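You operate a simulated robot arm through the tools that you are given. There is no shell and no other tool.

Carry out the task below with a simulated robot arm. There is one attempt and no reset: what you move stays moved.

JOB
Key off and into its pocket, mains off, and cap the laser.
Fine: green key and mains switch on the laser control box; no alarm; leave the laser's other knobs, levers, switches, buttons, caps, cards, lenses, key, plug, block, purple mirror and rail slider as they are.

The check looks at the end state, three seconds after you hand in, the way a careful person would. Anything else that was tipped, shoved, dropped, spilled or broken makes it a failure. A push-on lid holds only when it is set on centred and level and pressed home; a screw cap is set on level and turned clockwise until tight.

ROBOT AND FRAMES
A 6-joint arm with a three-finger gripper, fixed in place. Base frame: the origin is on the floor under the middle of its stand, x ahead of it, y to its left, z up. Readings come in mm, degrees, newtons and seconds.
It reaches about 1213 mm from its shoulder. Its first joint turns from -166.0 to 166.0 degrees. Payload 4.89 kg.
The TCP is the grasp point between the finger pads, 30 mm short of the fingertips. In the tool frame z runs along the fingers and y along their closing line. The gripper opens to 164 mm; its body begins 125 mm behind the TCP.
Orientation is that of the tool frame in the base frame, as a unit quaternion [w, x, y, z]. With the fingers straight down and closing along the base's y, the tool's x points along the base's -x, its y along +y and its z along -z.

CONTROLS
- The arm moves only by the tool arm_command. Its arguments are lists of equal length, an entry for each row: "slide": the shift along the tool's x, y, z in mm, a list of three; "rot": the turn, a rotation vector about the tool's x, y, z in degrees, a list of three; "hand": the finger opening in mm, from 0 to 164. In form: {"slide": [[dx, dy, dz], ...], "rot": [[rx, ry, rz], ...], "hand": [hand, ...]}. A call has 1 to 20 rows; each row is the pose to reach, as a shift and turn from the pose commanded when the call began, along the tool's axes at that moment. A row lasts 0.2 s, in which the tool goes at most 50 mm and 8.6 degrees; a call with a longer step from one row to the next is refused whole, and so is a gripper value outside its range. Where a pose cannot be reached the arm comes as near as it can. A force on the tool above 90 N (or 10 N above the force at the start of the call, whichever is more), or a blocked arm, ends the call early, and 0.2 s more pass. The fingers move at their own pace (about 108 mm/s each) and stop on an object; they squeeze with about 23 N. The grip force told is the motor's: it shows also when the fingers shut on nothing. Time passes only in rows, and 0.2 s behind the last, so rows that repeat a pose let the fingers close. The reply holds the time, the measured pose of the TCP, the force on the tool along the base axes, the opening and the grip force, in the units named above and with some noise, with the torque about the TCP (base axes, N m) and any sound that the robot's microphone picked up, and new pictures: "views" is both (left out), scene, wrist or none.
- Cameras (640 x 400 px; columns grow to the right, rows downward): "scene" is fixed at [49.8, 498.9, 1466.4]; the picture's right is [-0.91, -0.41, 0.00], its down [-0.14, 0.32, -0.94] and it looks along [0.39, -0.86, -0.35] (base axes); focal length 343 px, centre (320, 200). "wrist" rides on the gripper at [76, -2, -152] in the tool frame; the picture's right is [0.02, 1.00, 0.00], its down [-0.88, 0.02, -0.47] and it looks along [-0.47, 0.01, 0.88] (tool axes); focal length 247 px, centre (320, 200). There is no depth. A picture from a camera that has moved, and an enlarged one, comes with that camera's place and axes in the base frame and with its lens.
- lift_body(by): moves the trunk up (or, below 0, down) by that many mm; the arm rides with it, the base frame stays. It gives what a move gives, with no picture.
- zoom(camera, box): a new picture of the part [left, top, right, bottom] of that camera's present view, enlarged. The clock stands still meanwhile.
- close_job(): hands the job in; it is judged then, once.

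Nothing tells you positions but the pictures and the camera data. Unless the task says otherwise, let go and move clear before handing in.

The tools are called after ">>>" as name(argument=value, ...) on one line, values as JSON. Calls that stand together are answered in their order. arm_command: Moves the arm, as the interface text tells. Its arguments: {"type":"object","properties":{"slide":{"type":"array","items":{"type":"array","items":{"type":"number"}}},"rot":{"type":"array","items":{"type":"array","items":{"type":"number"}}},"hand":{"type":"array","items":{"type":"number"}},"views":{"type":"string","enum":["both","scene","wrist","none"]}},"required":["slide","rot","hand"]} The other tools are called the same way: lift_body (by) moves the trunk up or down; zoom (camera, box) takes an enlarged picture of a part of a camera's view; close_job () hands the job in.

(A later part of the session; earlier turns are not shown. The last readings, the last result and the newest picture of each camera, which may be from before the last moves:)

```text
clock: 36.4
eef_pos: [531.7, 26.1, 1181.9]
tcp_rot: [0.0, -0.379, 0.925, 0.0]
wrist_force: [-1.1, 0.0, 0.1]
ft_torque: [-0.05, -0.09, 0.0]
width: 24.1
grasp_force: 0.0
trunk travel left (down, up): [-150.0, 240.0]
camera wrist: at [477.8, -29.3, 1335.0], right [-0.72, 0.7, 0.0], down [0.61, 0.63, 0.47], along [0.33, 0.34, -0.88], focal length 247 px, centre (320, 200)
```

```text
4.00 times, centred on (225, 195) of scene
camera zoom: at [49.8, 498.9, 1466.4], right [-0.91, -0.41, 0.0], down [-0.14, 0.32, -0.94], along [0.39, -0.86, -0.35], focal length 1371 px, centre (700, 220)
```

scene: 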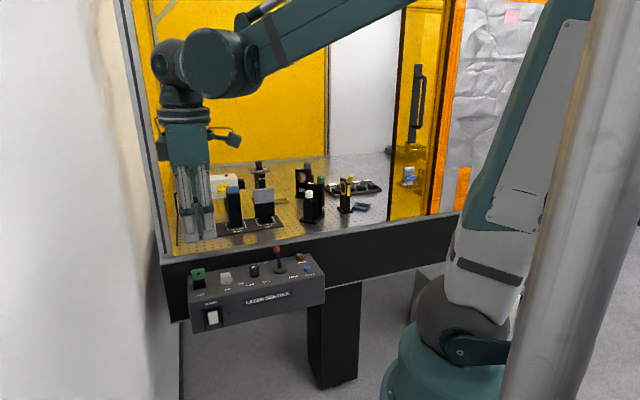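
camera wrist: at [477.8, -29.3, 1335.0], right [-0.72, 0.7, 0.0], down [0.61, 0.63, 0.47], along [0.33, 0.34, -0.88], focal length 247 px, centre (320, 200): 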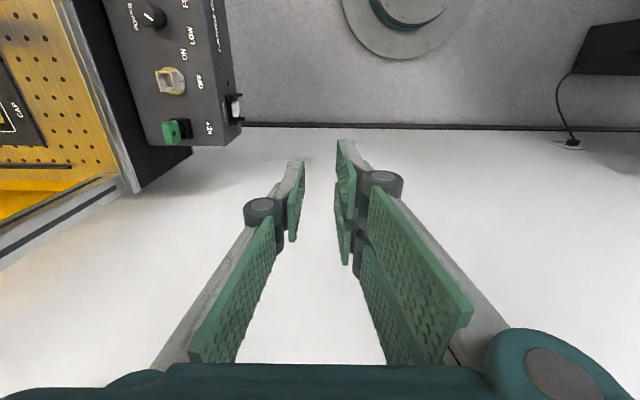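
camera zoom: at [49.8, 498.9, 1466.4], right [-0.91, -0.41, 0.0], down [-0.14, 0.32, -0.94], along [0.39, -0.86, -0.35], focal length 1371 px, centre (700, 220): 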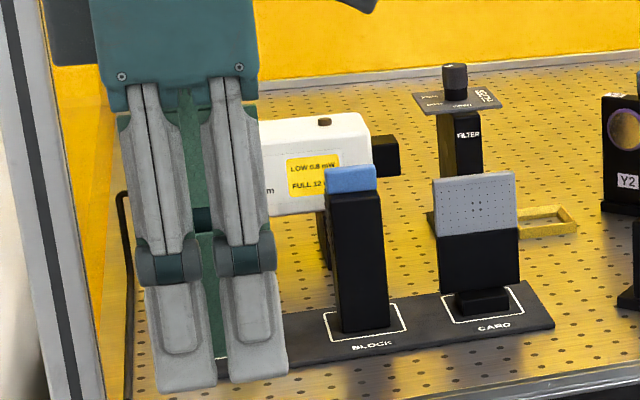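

>>> arm_command(slide=[[4, -15, -30], [10, -40, -60], [18, -80, -68], [26, -125, -68], [34, -170, -68], [42, -215, -68], [50, -260, -68], [58, -305, -68], [65, -350, -68], [72, -395, -68], [80, -440, -68], [86, -485, -68], [90, -523, -68]], rot=[[0, 0, 0], [0, 0, 0], [0, 0, 0], [0, 0, 0], [0, 0, 0], [0, 0, 0], [0, 0, 0], [0, 0, 0], [0, 0, 0], [0, 0, 0], [0, 0, 0], [0, 0, 0], [0, 0, 0]], hand=[24, 24, 24, 24, 24, 24, 24, 24, 24, 24, 24, 24, 24])

>>> zoom(camera="wrist", box=[120, 0, 520, 250])

>>> zoom(camera="scene", box=[165, 145, 285, 245])

```text
clock: 39.2
eef_pos: [834.1, -410.9, 1250.3]
tcp_rot: [0.0, -0.378, 0.926, 0.0]
wrist_force: [-1.1, 0.1, 0.7]
ft_torque: [-0.17, -0.18, -0.03]
width: 23.7
grasp_force: 0.0
trunk travel left (down, up): [-150.0, 240.0]
camera wrist: at [780.2, -465.1, 1403.0], right [-0.72, 0.7, 0.0], down [0.61, 0.63, 0.47], along [0.33, 0.34, -0.88], focal length 247 px, centre (320, 200)
```

scene: 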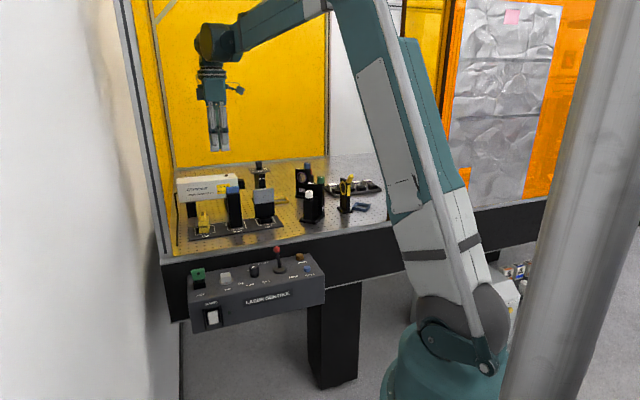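
wrist: 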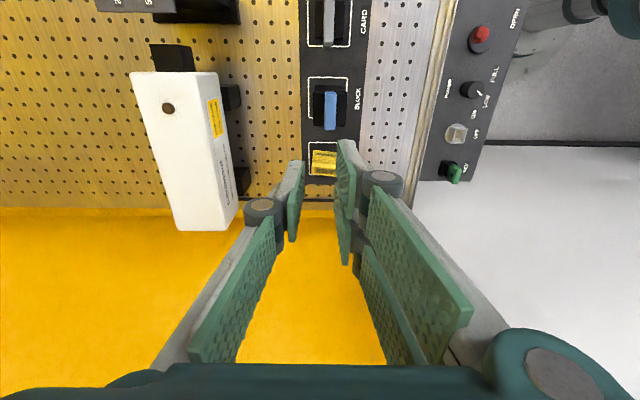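

```text
1.60 times, centred on (320, 125) of wrist
camera zoom: at [780.2, -465.1, 1403.0], right [-0.72, 0.7, 0.0], down [0.61, 0.63, 0.47], along [0.33, 0.34, -0.88], focal length 395 px, centre (320, 320)
```

zoom: 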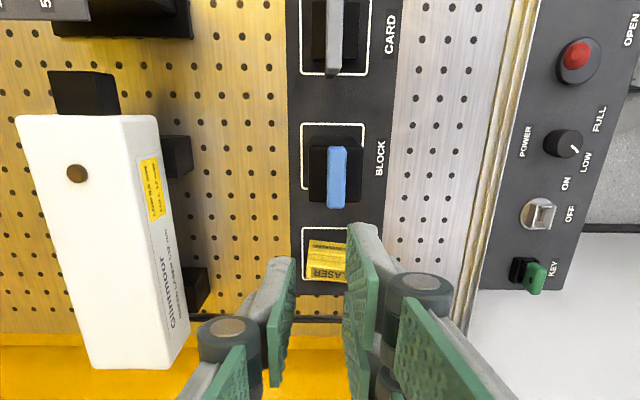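

```text
4.00 times, centred on (225, 195) of scene
camera zoom: at [49.8, 498.9, 1466.4], right [-0.91, -0.41, 0.0], down [-0.14, 0.32, -0.94], along [0.39, -0.86, -0.35], focal length 1371 px, centre (700, 220)
```

zoom: 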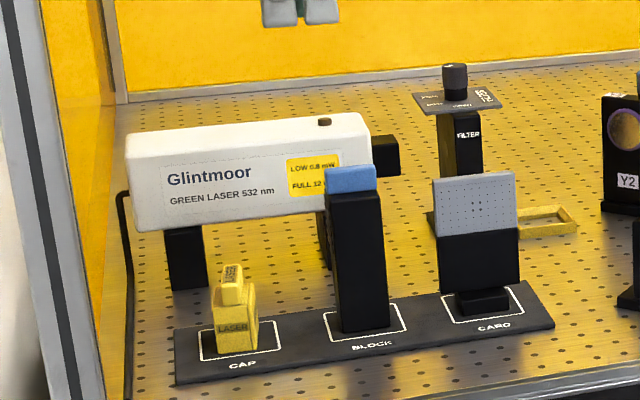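

>>> zoom(camera="wrist", box=[120, 20, 250, 130])

>>> zoom(camera="scene", box=[220, 165, 300, 215])

>>> zoom(camera="wrist", box=[285, 60, 375, 200])

>>> zoom(camera="scene", box=[185, 200, 235, 245])

```text
3.64 times, centred on (185, 75) of wrist
camera zoom: at [780.2, -465.1, 1403.0], right [-0.72, 0.7, 0.0], down [0.61, 0.63, 0.47], along [0.33, 0.34, -0.88], focal length 898 px, centre (811, 654)
```

zoom: 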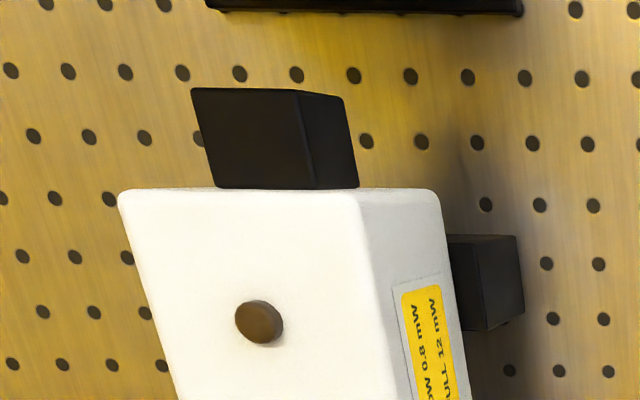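

```text
8.00 times, centred on (260, 190) of scene
camera zoom: at [49.8, 498.9, 1466.4], right [-0.91, -0.41, 0.0], down [-0.14, 0.32, -0.94], along [0.39, -0.86, -0.35], focal length 2742 px, centre (800, 280)
```

zoom: 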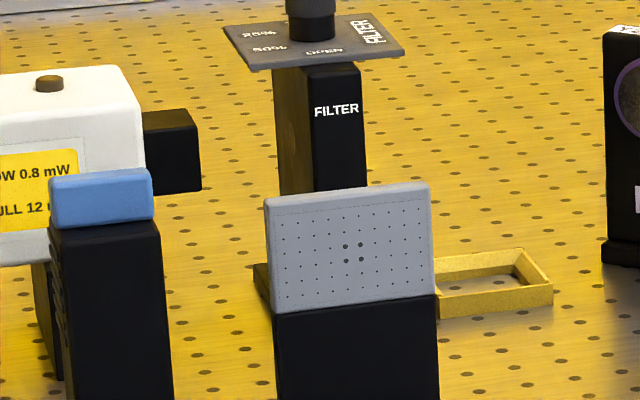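

```text
2.86 times, centred on (330, 130) of wrist
camera zoom: at [780.2, -465.1, 1403.0], right [-0.72, 0.7, 0.0], down [0.61, 0.63, 0.47], along [0.33, 0.34, -0.88], focal length 706 px, centre (291, 400)
```

zoom: 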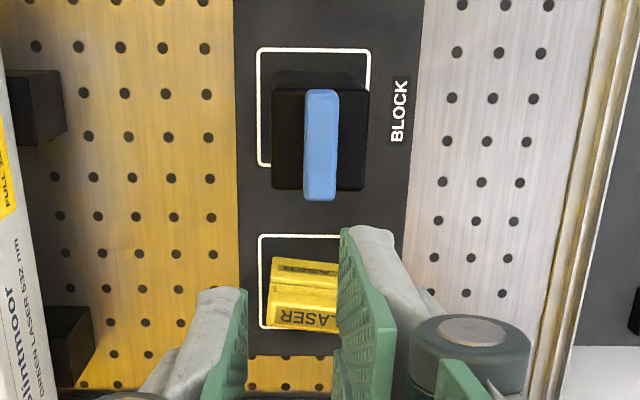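

```text
8.89 times, centred on (210, 222) of scene
camera zoom: at [49.8, 498.9, 1466.4], right [-0.91, -0.41, 0.0], down [-0.14, 0.32, -0.94], along [0.39, -0.86, -0.35], focal length 3047 px, centre (1298, 0)
```

zoom: 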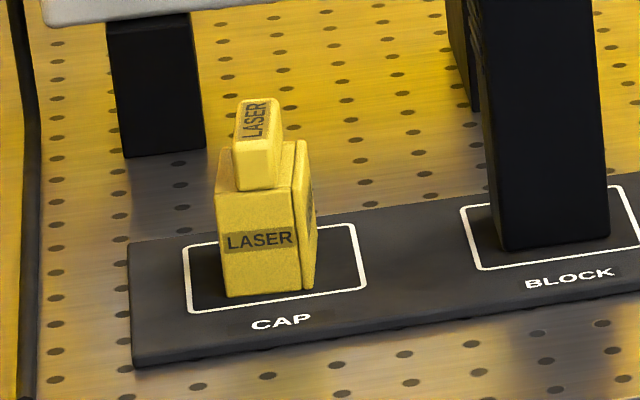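

I now have the geometry in box axes (s along the table front, n toward the front). The nose is a 35 mm square block, s≈199–230, centred n≈-1069, z≈1032, and its cap stands at s≈384, n≈-868. I'll turn the hand so it closes along the laser axis and the camera sits on the front side, for a second look.

>>> arm_command(slide=[[0, -7, 0], [0, -14, 0], [0, -21, 0], [0, -28, 0], [0, -35, 0], [0, -42, 0], [0, -49, 0], [0, -56, 0], [0, -63, 0], [0, -70, 0], [0, -75, 0]], rot=[[0, 0, 8], [0, 0, 16], [0, 0, 24], [0, 0, 32], [0, 0, 40], [0, 0, 48], [0, 0, 56], [0, 0, 64], [0, 0, 72], [0, 0, 80], [0, 0, 88.5]], hand=[30, 40, 50, 60, 60, 60, 60, 60, 60, 60, 60])

>>> zoom(camera="wrist", box=[120, 0, 520, 250])

```text
clock: 41.6
eef_pos: [887.0, -464.8, 1250.5]
tcp_rot: [0.0, 0.376, 0.927, 0.0]
wrist_force: [-0.6, 0.1, -0.9]
ft_torque: [-0.02, -0.02, 0.0]
width: 60.3
grasp_force: 0.0
trunk travel left (down, up): [-150.0, 240.0]
camera wrist: at [830.9, -412.7, 1402.2], right [0.68, 0.73, 0.0], down [0.65, -0.6, 0.47], along [0.35, -0.32, -0.88], focal length 247 px, centre (320, 200)
```

scene: 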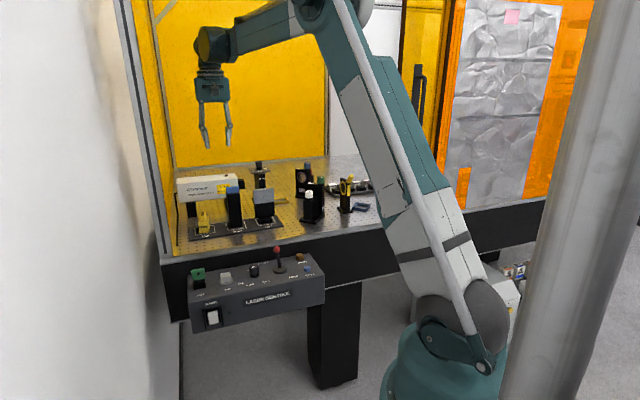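
wrist: 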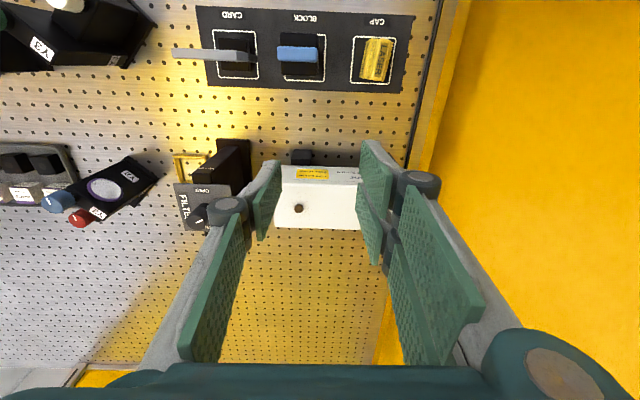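

```text
1.60 times, centred on (320, 125) of wrist
camera zoom: at [830.9, -412.7, 1402.2], right [0.68, 0.73, 0.0], down [0.65, -0.6, 0.47], along [0.35, -0.32, -0.88], focal length 395 px, centre (320, 320)
```

zoom: 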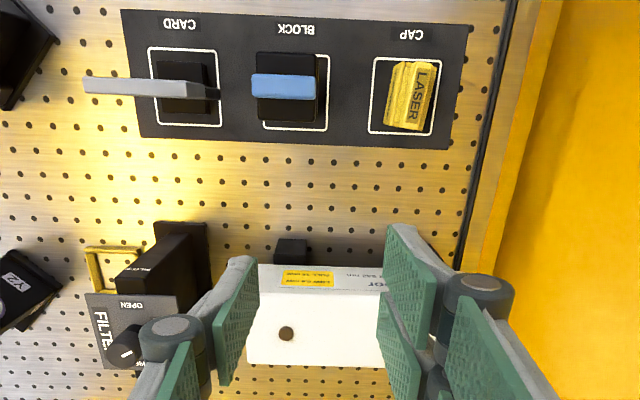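

>>> zoom(camera="wrist", box=[335, 10, 425, 100])

>>> zoom(camera="wrist", box=[150, 120, 330, 240])

```text
4.44 times, centred on (380, 55) of wrist
camera zoom: at [830.9, -412.7, 1402.2], right [0.68, 0.73, 0.0], down [0.65, -0.6, 0.47], along [0.35, -0.32, -0.88], focal length 1098 px, centre (53, 844)
```

zoom: 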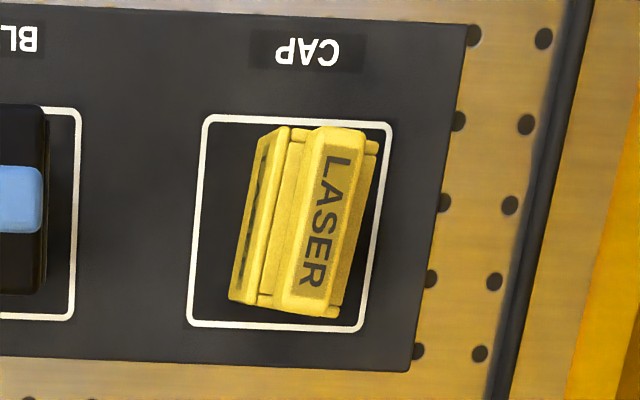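

```text
3.33 times, centred on (240, 180) of wrist
camera zoom: at [830.9, -412.7, 1402.2], right [0.68, 0.73, 0.0], down [0.65, -0.6, 0.47], along [0.35, -0.32, -0.88], focal length 823 px, centre (587, 267)
```

zoom: 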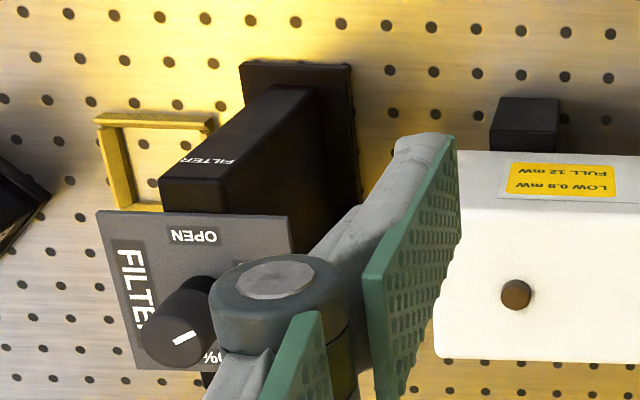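

>>> zoom(camera="wrist", box=[360, 30, 400, 90])

>>> zoom(camera="scene", box=[198, 210, 218, 240])

```text
6.67 times, centred on (380, 60) of wrist
camera zoom: at [830.9, -412.7, 1402.2], right [0.68, 0.73, 0.0], down [0.65, -0.6, 0.47], along [0.35, -0.32, -0.88], focal length 1646 px, centre (-80, 1133)
```

zoom: 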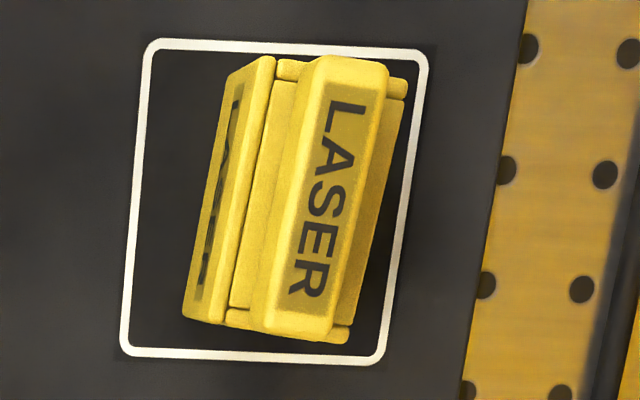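

```text
13.33 times, centred on (208, 225) of scene
camera zoom: at [49.8, 498.9, 1466.4], right [-0.91, -0.41, 0.0], down [-0.14, 0.32, -0.94], along [0.39, -0.86, -0.35], focal length 4570 px, centre (1813, -133)
```

zoom: 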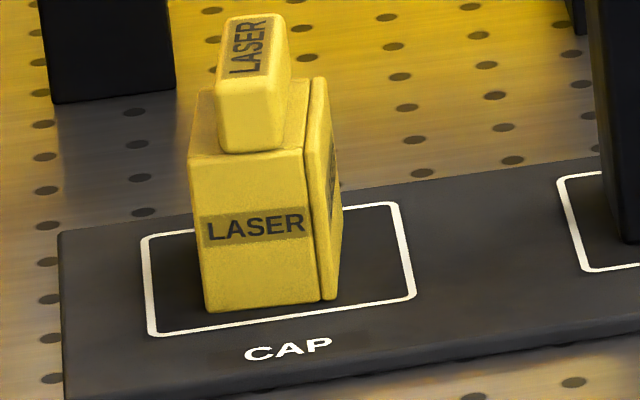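

The cap's tab runs front-to-back, about 16 mm thick along the laser axis, top at z≈1001, and it is turned about 5° clockwise. I'll hover above it, aligned to the tab.

>>> arm_command(slide=[[15, 14, 20], [30, 28, 42], [45, 42, 65], [60, 56, 90], [75, 70, 115], [89, 84, 138], [89, 84, 138]], rot=[[0, 0, 1], [0, 0, 2], [0, 0, 3], [0, 0, 4], [0, 0, 5], [0, 0, 6.1], [0, 0, 6.1]], hand=[50, 50, 50, 50, 50, 50, 50])

>>> zoom(camera="wrist", box=[240, 70, 400, 200])

>>> zoom(camera="scene", box=[165, 155, 265, 245])

```text
clock: 43.2
eef_pos: [881.9, -341.8, 1111.8]
tcp_rot: [0.0, 0.424, 0.906, 0.0]
wrist_force: [-0.3, -0.8, -1.0]
ft_torque: [0.02, 0.05, -0.02]
width: 49.8
grasp_force: 0.0
trunk travel left (down, up): [-150.0, 240.0]
camera wrist: at [831.9, -284.5, 1264.1], right [0.75, 0.66, 0.0], down [0.58, -0.66, 0.47], along [0.31, -0.36, -0.88], focal length 247 px, centre (320, 200)
```

scene: 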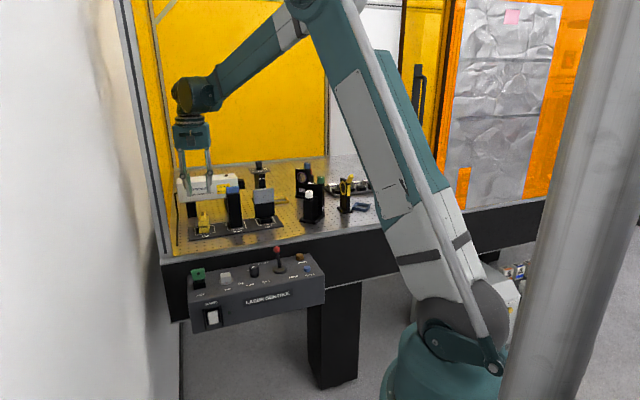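
wrist: 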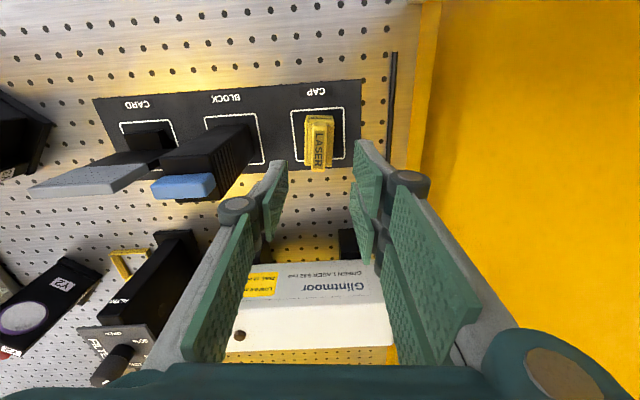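

```text
3.08 times, centred on (320, 135) of wrist
camera zoom: at [831.9, -284.5, 1264.1], right [0.75, 0.66, 0.0], down [0.58, -0.66, 0.47], along [0.31, -0.36, -0.88], focal length 760 px, centre (320, 400)
```

zoom: 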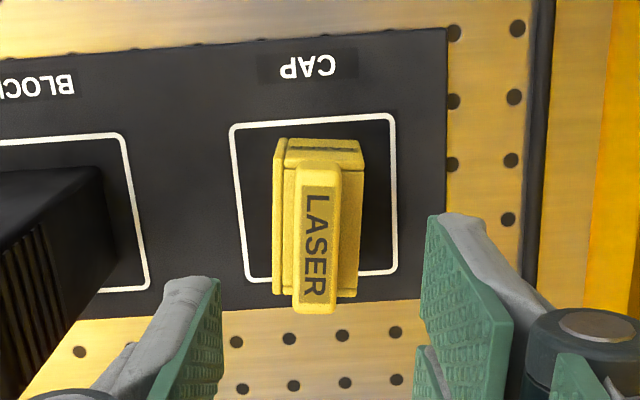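

```text
4.44 times, centred on (215, 200) of scene
camera zoom: at [49.8, 498.9, 1466.4], right [-0.91, -0.41, 0.0], down [-0.14, 0.32, -0.94], along [0.39, -0.86, -0.35], focal length 1523 px, centre (787, 200)
```

zoom: 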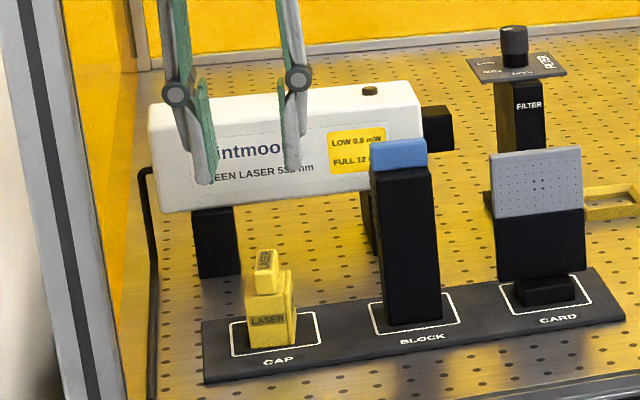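

>>> arm_command(slide=[[0, -1.5, 20], [0, -1.5, 42], [0, -1.5, 62], [0, -1.5, 78], [0, -1.5, 78]], rot=[[0, 0, 0], [0, 0, 0], [0, 0, 0], [0, 0, 0], [0, 0, 0]], hand=[46, 46, 46, 46, 46], views="none")

>>> zoom(camera="wrist", box=[240, 90, 400, 220])

>>> zoom(camera="scene", box=[180, 190, 240, 245])

```text
clock: 44.4
eef_pos: [880.4, -344.3, 1034.1]
tcp_rot: [0.0, 0.423, 0.906, 0.001]
wrist_force: [1.0, 0.1, 0.8]
ft_torque: [0.01, 0.05, 0.04]
width: 46.0
grasp_force: 0.2
trunk travel left (down, up): [-150.0, 240.0]
```

```text
3.08 times, centred on (320, 155) of wrist
camera zoom: at [830.3, -286.0, 1186.5], right [0.75, 0.66, 0.0], down [0.58, -0.66, 0.47], along [0.31, -0.36, -0.88], focal length 760 px, centre (320, 338)
```

zoom: 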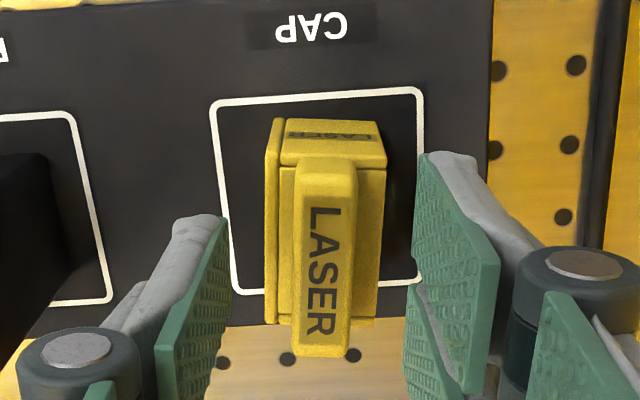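

```text
7.27 times, centred on (210, 218) of scene
camera zoom: at [49.8, 498.9, 1466.4], right [-0.91, -0.41, 0.0], down [-0.14, 0.32, -0.94], along [0.39, -0.86, -0.35], focal length 2493 px, centre (1120, 73)
```

zoom: 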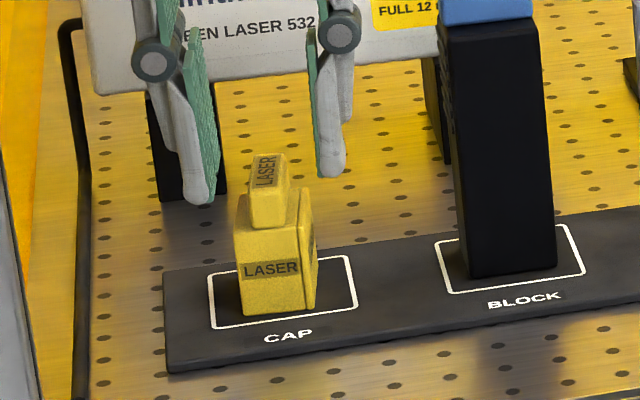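

>>> arm_command(slide=[[0, 0.5, 7], [0, 0.5, 13], [0, 0.5, 13], [0, 0.5, 13], [0, 0.5, 13], [0, 0.5, 13]], rot=[[0, 0, 0], [0, 0, 0], [0, 0, 0], [0, 0, 0], [0, 0, 0], [0, 0, 0]], hand=[46, 46, 30, 15, 5, 5], views="none")

>>> zoom(camera="wrist", box=[240, 90, 400, 220])

>>> zoom(camera="scene", box=[180, 190, 240, 245])

```text
clock: 45.8
eef_pos: [880.7, -343.4, 1021.7]
tcp_rot: [-0.001, 0.423, 0.906, 0.0]
wrist_force: [-0.7, -0.4, 0.3]
ft_torque: [0.01, 0.01, 0.01]
width: 15.1
grasp_force: 23.4
trunk travel left (down, up): [-150.0, 240.0]
```

```text
3.08 times, centred on (320, 155) of wrist
camera zoom: at [830.2, -285.6, 1173.8], right [0.75, 0.66, 0.0], down [0.58, -0.66, 0.47], along [0.31, -0.36, -0.88], focal length 760 px, centre (320, 338)
```

zoom: 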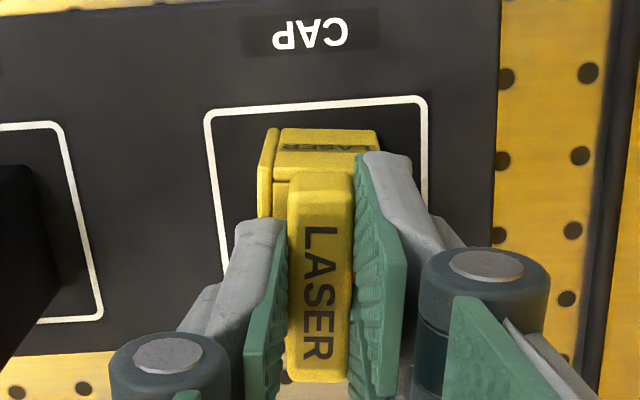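

```text
7.27 times, centred on (210, 218) of scene
camera zoom: at [49.8, 498.9, 1466.4], right [-0.91, -0.41, 0.0], down [-0.14, 0.32, -0.94], along [0.39, -0.86, -0.35], focal length 2493 px, centre (1120, 73)
```

zoom: 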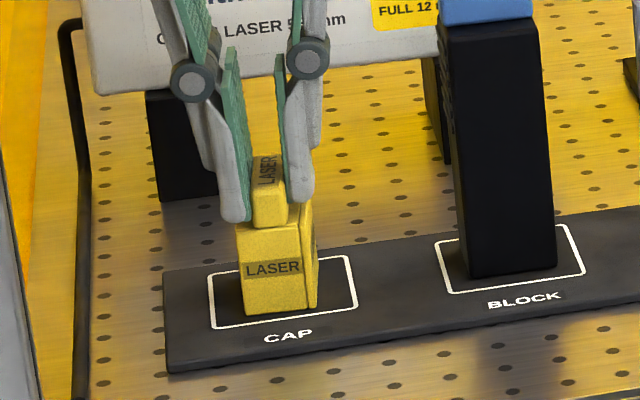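

Tab gripped at 15 mm. I'll lift straight up.

>>> arm_command(slide=[[0, 0, -5], [0, 0, -15], [0, 0, -35], [0, 0, -60], [0, 0, -90], [0, 0, -125], [0, 0, -160]], rot=[[0, 0, 0], [0, 0, 0], [0, 0, 0], [0, 0, 0], [0, 0, 0], [0, 0, 0], [0, 0, 0]], hand=[5, 5, 5, 5, 5, 5, 5])

>>> zoom(camera="scene", box=[170, 130, 250, 245])

```text
clock: 47.4
eef_pos: [880.9, -343.1, 1182.0]
tcp_rot: [0.001, 0.424, 0.906, 0.0]
wrist_force: [0.2, -0.2, -0.4]
ft_torque: [0.03, 0.08, 0.0]
width: 15.2
grasp_force: 22.7
trunk travel left (down, up): [-150.0, 240.0]
camera wrist: at [830.9, -286.2, 1333.6], right [0.75, 0.66, 0.0], down [0.58, -0.66, 0.47], along [0.31, -0.36, -0.88], focal length 247 px, centre (320, 200)
```

scene: 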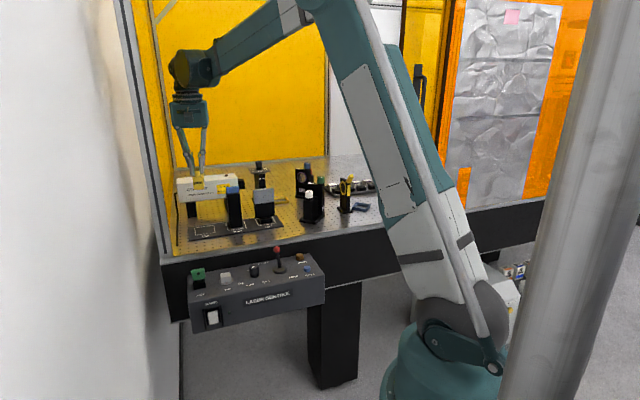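
wrist: 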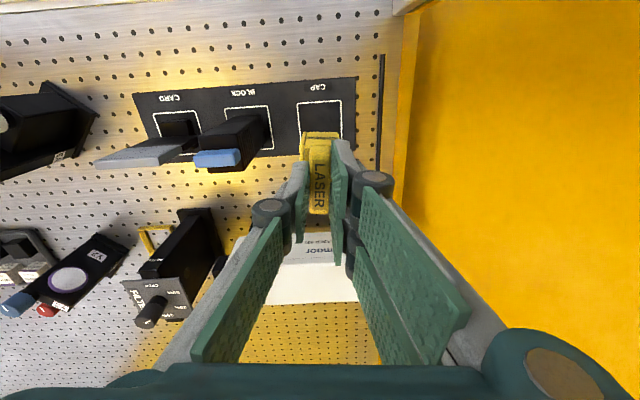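

```text
3.48 times, centred on (210, 188) of scene
camera zoom: at [49.8, 498.9, 1466.4], right [-0.91, -0.41, 0.0], down [-0.14, 0.32, -0.94], along [0.39, -0.86, -0.35], focal length 1192 px, centre (703, 244)
```

zoom: 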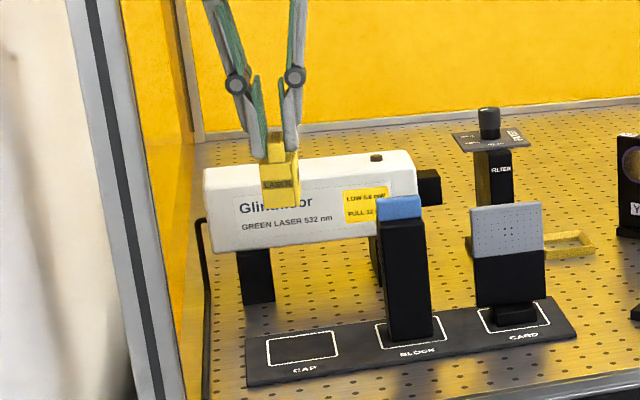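

The cap is up cleanly. I'll raise it a little more and turn it so its open side faces the scene camera, to learn the socket's position before fitting.

>>> arm_command(slide=[[0, -5, -10], [0, -10, -20], [0, -15, -30], [0, -20, -40], [0, -20, -50], [0, -20, -50], [0, -20, -50], [0, -20, -50], [0, -20, -50], [0, -20, -50], [0, -20, -50], [0, -20, -50]], rot=[[0, 0, -8], [0, 0, -16], [0, 0, -24], [0, 0, -32], [0, 0, -40], [0, 0, -48], [0, 0, -56], [0, 0, -64], [0, 0, -72], [0, 0, -80], [0, 0, -85], [0, 0, -85]], hand=[5, 5, 5, 5, 5, 5, 5, 5, 5, 5, 5, 5])

>>> zoom(camera="scene", box=[175, 140, 235, 200])

>>> zoom(camera="wrist", box=[240, 90, 400, 220])

```text
clock: 50.0
eef_pos: [865.9, -356.5, 1232.4]
tcp_rot: [0.001, -0.3, 0.954, 0.0]
wrist_force: [0.4, 0.5, -0.7]
ft_torque: [0.0, 0.0, 0.04]
width: 15.4
grasp_force: 22.9
trunk travel left (down, up): [-150.0, 240.0]
camera wrist: at [803.5, -401.0, 1383.4], right [-0.59, 0.81, 0.0], down [0.71, 0.52, 0.47], along [0.38, 0.28, -0.88], focal length 247 px, centre (320, 200)
```

scene: 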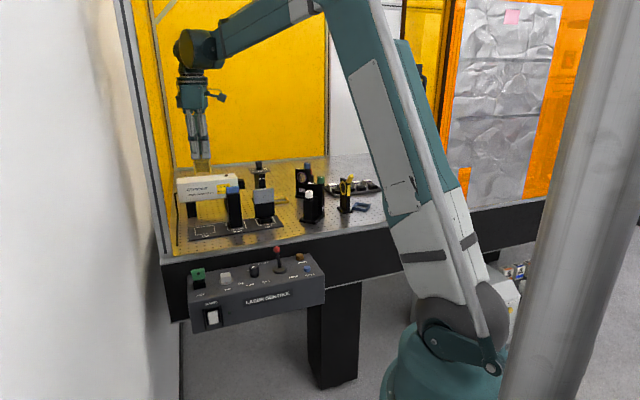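
wrist: 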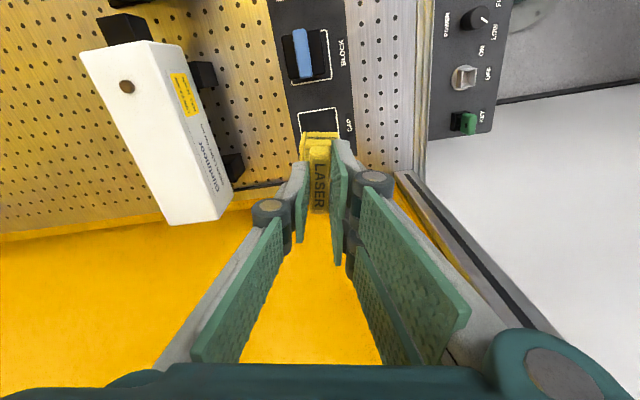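

```text
6.67 times, centred on (205, 170) of scene
camera zoom: at [49.8, 498.9, 1466.4], right [-0.91, -0.41, 0.0], down [-0.14, 0.32, -0.94], along [0.39, -0.86, -0.35], focal length 2285 px, centre (1087, 400)
```

zoom: 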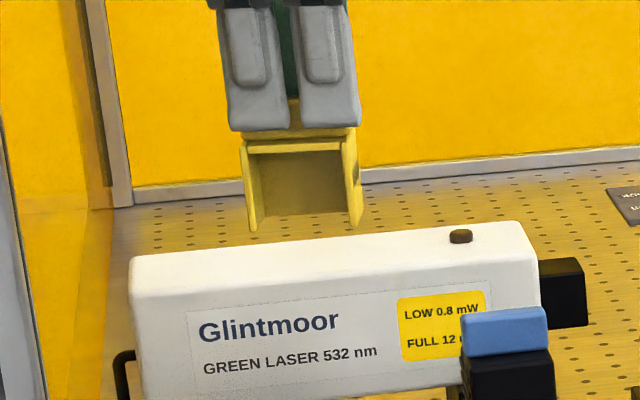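

```text
3.08 times, centred on (320, 155) of wrist
camera zoom: at [803.5, -401.0, 1383.4], right [-0.59, 0.81, 0.0], down [0.71, 0.52, 0.47], along [0.38, 0.28, -0.88], focal length 760 px, centre (320, 338)
```

zoom: 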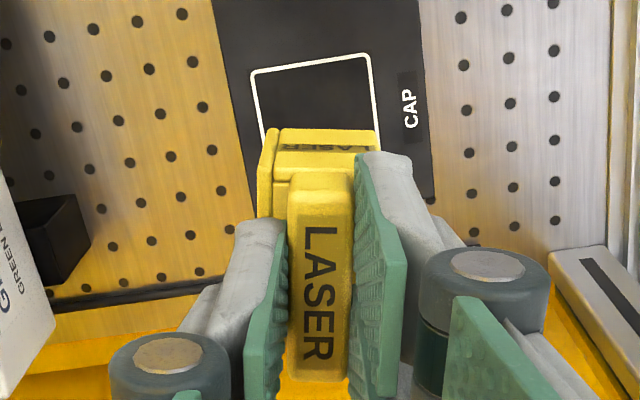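

>>> zoom(camera="scene", box=[193, 155, 213, 180])

```text
16.00 times, centred on (203, 168) of scene
camera zoom: at [49.8, 498.9, 1466.4], right [-0.91, -0.41, 0.0], down [-0.14, 0.32, -0.94], along [0.39, -0.86, -0.35], focal length 5484 px, centre (2192, 720)
```

zoom: 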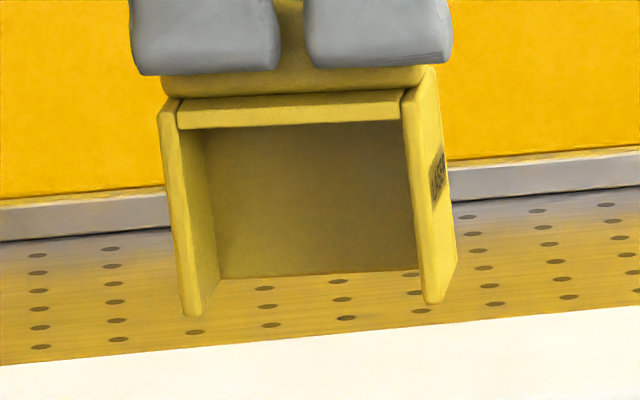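

The cap turns out to be a hood: top, two side walls and an end plate, open at the laser side and underneath. So it can be lowered over the nose from above. Let me re-measure the nose and laser from this camera position.

>>> zoom(camera="wrist", box=[70, 0, 230, 100])

>>> zoom(camera="scene", box=[232, 168, 252, 193])

```text
4.00 times, centred on (150, 50) of wrist
camera zoom: at [803.5, -401.0, 1383.4], right [-0.59, 0.81, 0.0], down [0.71, 0.52, 0.47], along [0.38, 0.28, -0.88], focal length 988 px, centre (1000, 800)
```

zoom: 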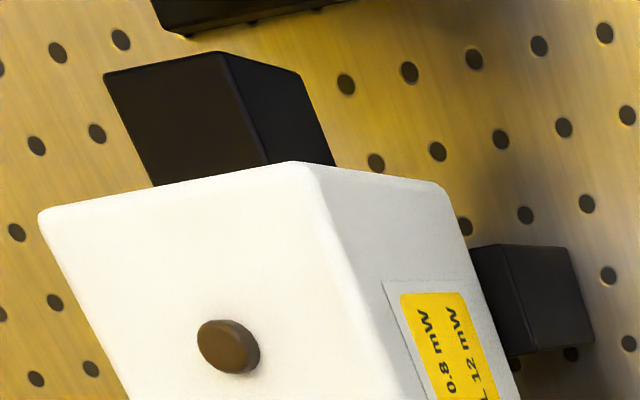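

```text
16.00 times, centred on (242, 180) of scene
camera zoom: at [49.8, 498.9, 1466.4], right [-0.91, -0.41, 0.0], down [-0.14, 0.32, -0.94], along [0.39, -0.86, -0.35], focal length 5484 px, centre (1568, 512)
```

zoom: 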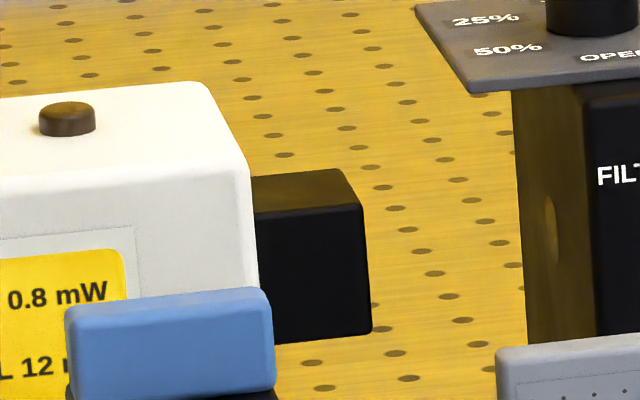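

With the present grip, the finger on the laser side would foul the laser body when the cap is seated. So I'll set the cap back down square on its spot and regrip it across the side walls, shifted away from the laser.

>>> arm_command(slide=[[-2, 0.2, 12], [-4, 0.5, 28], [-6, 0.7, 45], [-8, 1, 62], [-10, 1.2, 79], [-12, 1.4, 96], [-14, 1.7, 113], [-16, 2, 130], [-18, 2.2, 147], [-19.7, 2.4, 165], [-19.7, 2.4, 165]], rot=[[0, 0, 8], [0, 0, 16], [0, 0, 24], [0, 0, 32], [0, 0, 40], [0, 0, 48], [0, 0, 56], [0, 0, 64], [0, 0, 72], [0, 0, 79.8], [0, 0, 79.8]], hand=[5, 5, 5, 5, 5, 5, 5, 5, 5, 5, 5])

>>> zoom(camera="scene", box=[180, 185, 240, 245])

>>> zoom(camera="wrist", box=[240, 90, 400, 220])

```text
clock: 52.4
eef_pos: [881.1, -342.0, 1065.1]
tcp_rot: [0.001, 0.383, 0.924, 0.0]
wrist_force: [0.7, -0.6, 0.7]
ft_torque: [0.01, -0.01, 0.01]
width: 15.3
grasp_force: 22.8
trunk travel left (down, up): [-150.0, 240.0]
camera wrist: at [825.2, -290.0, 1219.1], right [0.69, 0.72, 0.0], down [0.64, -0.61, 0.47], along [0.34, -0.33, -0.88], focal length 247 px, centre (320, 200)
```

scene: 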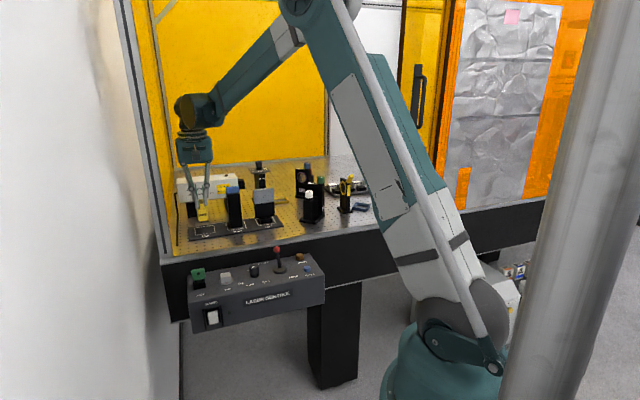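
wrist: 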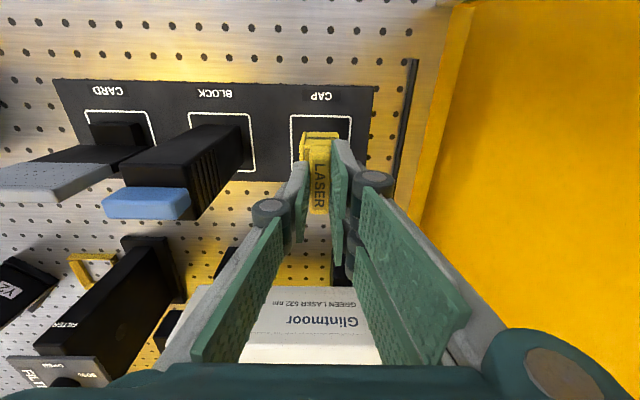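

```text
6.67 times, centred on (210, 215) of scene
camera zoom: at [49.8, 498.9, 1466.4], right [-0.91, -0.41, 0.0], down [-0.14, 0.32, -0.94], along [0.39, -0.86, -0.35], focal length 2285 px, centre (1053, 100)
```

zoom: 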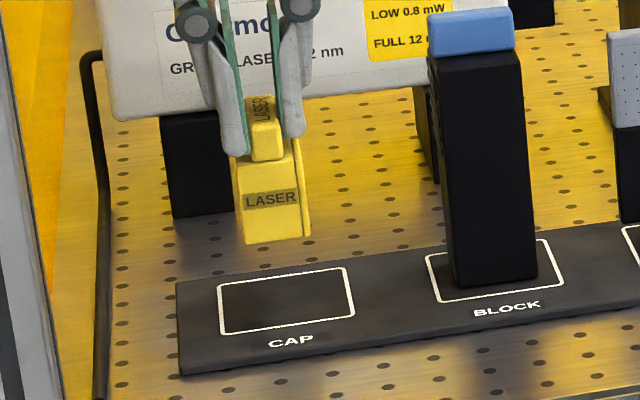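

```text
3.08 times, centred on (320, 155) of wrist
camera zoom: at [825.2, -290.0, 1219.1], right [0.69, 0.72, 0.0], down [0.64, -0.61, 0.47], along [0.34, -0.33, -0.88], focal length 760 px, centre (320, 338)
```

zoom: 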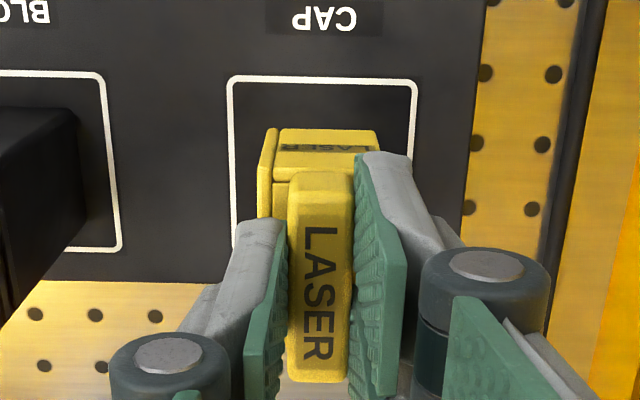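

>>> arm_command(slide=[[0, 0, 12], [0, 0, 24], [0, 0, 34], [0, 0, 40], [0, 0, 42], [0, 0, 43]], rot=[[0, 0, 0], [0, 0, 0], [0, 0, 0], [0, 0, 0], [0, 0, 0], [0, 0, 0]], hand=[5, 5, 5, 5, 5, 5], views="none")

>>> zoom(camera="scene", box=[180, 195, 240, 245])

```text
clock: 53.8
eef_pos: [879.4, -344.3, 1023.2]
tcp_rot: [0.001, 0.382, 0.924, -0.001]
wrist_force: [-1.0, -0.3, -0.9]
ft_torque: [0.03, -0.03, 0.04]
width: 15.4
grasp_force: 23.6
trunk travel left (down, up): [-150.0, 240.0]
```

```text
8.00 times, centred on (210, 220) of scene
camera zoom: at [49.8, 498.9, 1466.4], right [-0.91, -0.41, 0.0], down [-0.14, 0.32, -0.94], along [0.39, -0.86, -0.35], focal length 2742 px, centre (1200, 40)
```

zoom: 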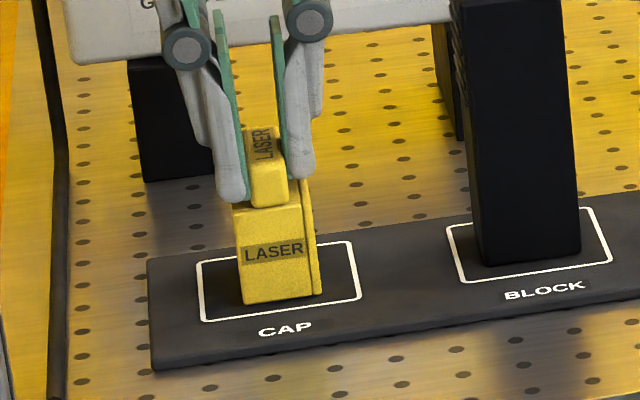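

>>> arm_command(slide=[[0, 0, 0.7], [0, 0, 1.4], [0, 0, 1.4]], rot=[[0, 0, 0], [0, 0, 0], [0, 0, 0]], hand=[5, 5, 5], views="none")

```text
clock: 54.6
eef_pos: [879.4, -342.7, 1020.7]
tcp_rot: [0.0, 0.382, 0.924, 0.0]
wrist_force: [0.0, -0.6, -0.1]
ft_torque: [0.0, -0.03, -0.03]
width: 15.3
grasp_force: 23.1
trunk travel left (down, up): [-150.0, 240.0]
```

>>> arm_command(slide=[[0, 0, 0.7], [0, 0, 1.4], [0, 0, 1.4]], rot=[[0, 0, 0], [0, 0, 0], [0, 0, 0]], hand=[5, 5, 5], views="none")

>>> zoom(camera="scene", box=[195, 210, 220, 240])

```text
clock: 55.4
eef_pos: [879.8, -342.8, 1021.5]
tcp_rot: [0.0, 0.382, 0.924, 0.0]
wrist_force: [2.0, -0.6, 11.7]
ft_torque: [-0.3, -0.38, 0.03]
width: 15.3
grasp_force: 23.0
trunk travel left (down, up): [-150.0, 240.0]
```

```text
13.33 times, centred on (208, 225) of scene
camera zoom: at [49.8, 498.9, 1466.4], right [-0.91, -0.41, 0.0], down [-0.14, 0.32, -0.94], along [0.39, -0.86, -0.35], focal length 4570 px, centre (1820, -133)
```

zoom: 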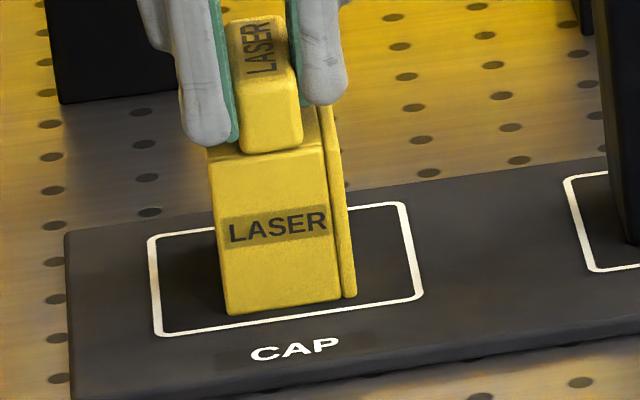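

It's on the board. I'll ease off 1 mm and open.

>>> arm_command(slide=[[0, 0, -1], [0, 0, -1], [0, 0, -1], [0, 0, -1]], rot=[[0, 0, 0], [0, 0, 0], [0, 0, 0], [0, 0, 0]], hand=[5, 20, 35, 46], views="none")

>>> arm_command(slide=[[0, 0, -15], [0, 0, -40], [0, 0, -80], [0, 0, -120], [0, 0, -150]], rot=[[0, 0, 0], [0, 0, 0], [0, 0, 0], [0, 0, 0], [0, 0, 0]], hand=[46, 46, 46, 46, 46], views="none")

>>> zoom(camera="scene", box=[195, 210, 220, 240])

>>> zoom(camera="wrist", box=[250, 50, 390, 190])

```text
clock: 56.4
eef_pos: [880.1, -342.7, 1020.7]
tcp_rot: [0.0, 0.381, 0.925, -0.001]
wrist_force: [0.3, -0.4, 0.5]
ft_torque: [-0.02, 0.0, 0.05]
width: 46.0
grasp_force: 0.1
trunk travel left (down, up): [-150.0, 240.0]
```

```text
clock: 57.6
eef_pos: [880.2, -344.3, 1172.9]
tcp_rot: [-0.001, 0.382, 0.924, -0.001]
wrist_force: [-0.2, -0.3, 0.1]
ft_torque: [0.0, 0.09, 0.03]
width: 45.9
grasp_force: 0.0
trunk travel left (down, up): [-150.0, 240.0]
```

```text
13.33 times, centred on (208, 225) of scene
camera zoom: at [49.8, 498.9, 1466.4], right [-0.91, -0.41, 0.0], down [-0.14, 0.32, -0.94], along [0.39, -0.86, -0.35], focal length 4570 px, centre (1820, -133)
```

zoom: 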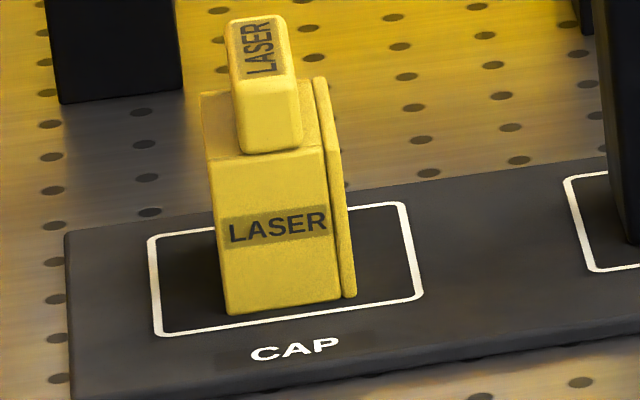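

```text
2.86 times, centred on (320, 120) of wrist
camera zoom: at [824.8, -291.1, 1324.3], right [0.69, 0.72, 0.0], down [0.64, -0.61, 0.47], along [0.34, -0.33, -0.88], focal length 706 px, centre (320, 429)
```

zoom: 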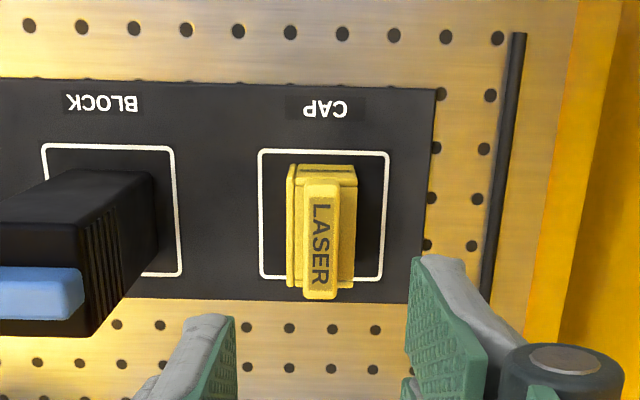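

The cap stands square on its spot. The filter plate leaves no room for a cross grip at the nose, so I'll regrip the tab along the laser axis. Then I'll set the cap on the nose about 5 mm short of the laser body and push it home afterwards.

>>> arm_command(slide=[[0, 0.8, 40], [0, 0.8, 80], [0, 0.8, 115], [0, 0.8, 140], [0, 0.8, 151], [0, 0.8, 151], [0, 0.8, 151], [0, 0.8, 151], [0, 0.8, 151]], rot=[[0, 0, 0], [0, 0, 0], [0, 0, 0], [0, 0, 0], [0, 0, 0], [0, 0, 0], [0, 0, 0], [0, 0, 0], [0, 0, 0]], hand=[46, 46, 46, 46, 46, 30, 15, 5, 5], views="none")

>>> zoom(camera="wrist", box=[240, 90, 400, 220])

>>> zoom(camera="scene", box=[185, 195, 235, 245])

```text
clock: 59.6
eef_pos: [881.0, -342.8, 1021.9]
tcp_rot: [0.0, 0.382, 0.924, 0.0]
wrist_force: [-0.4, 0.2, 0.2]
ft_torque: [0.01, 0.01, 0.03]
width: 15.3
grasp_force: 22.6
trunk travel left (down, up): [-150.0, 240.0]
```

```text
3.08 times, centred on (320, 155) of wrist
camera zoom: at [825.7, -289.4, 1173.9], right [0.69, 0.72, 0.0], down [0.64, -0.61, 0.47], along [0.34, -0.33, -0.88], focal length 760 px, centre (320, 338)
```

zoom: 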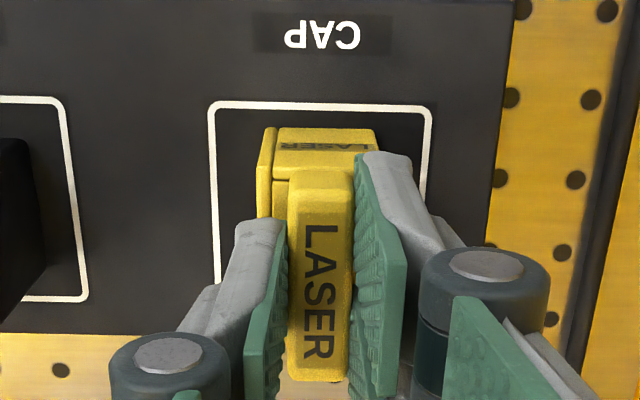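

```text
8.00 times, centred on (210, 220) of scene
camera zoom: at [49.8, 498.9, 1466.4], right [-0.91, -0.41, 0.0], down [-0.14, 0.32, -0.94], along [0.39, -0.86, -0.35], focal length 2742 px, centre (1200, 40)
```

zoom: 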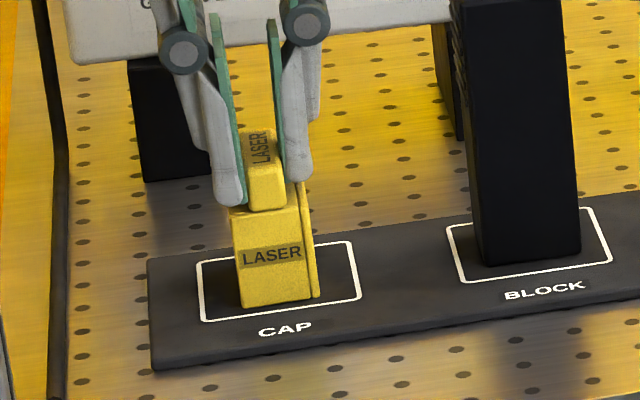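

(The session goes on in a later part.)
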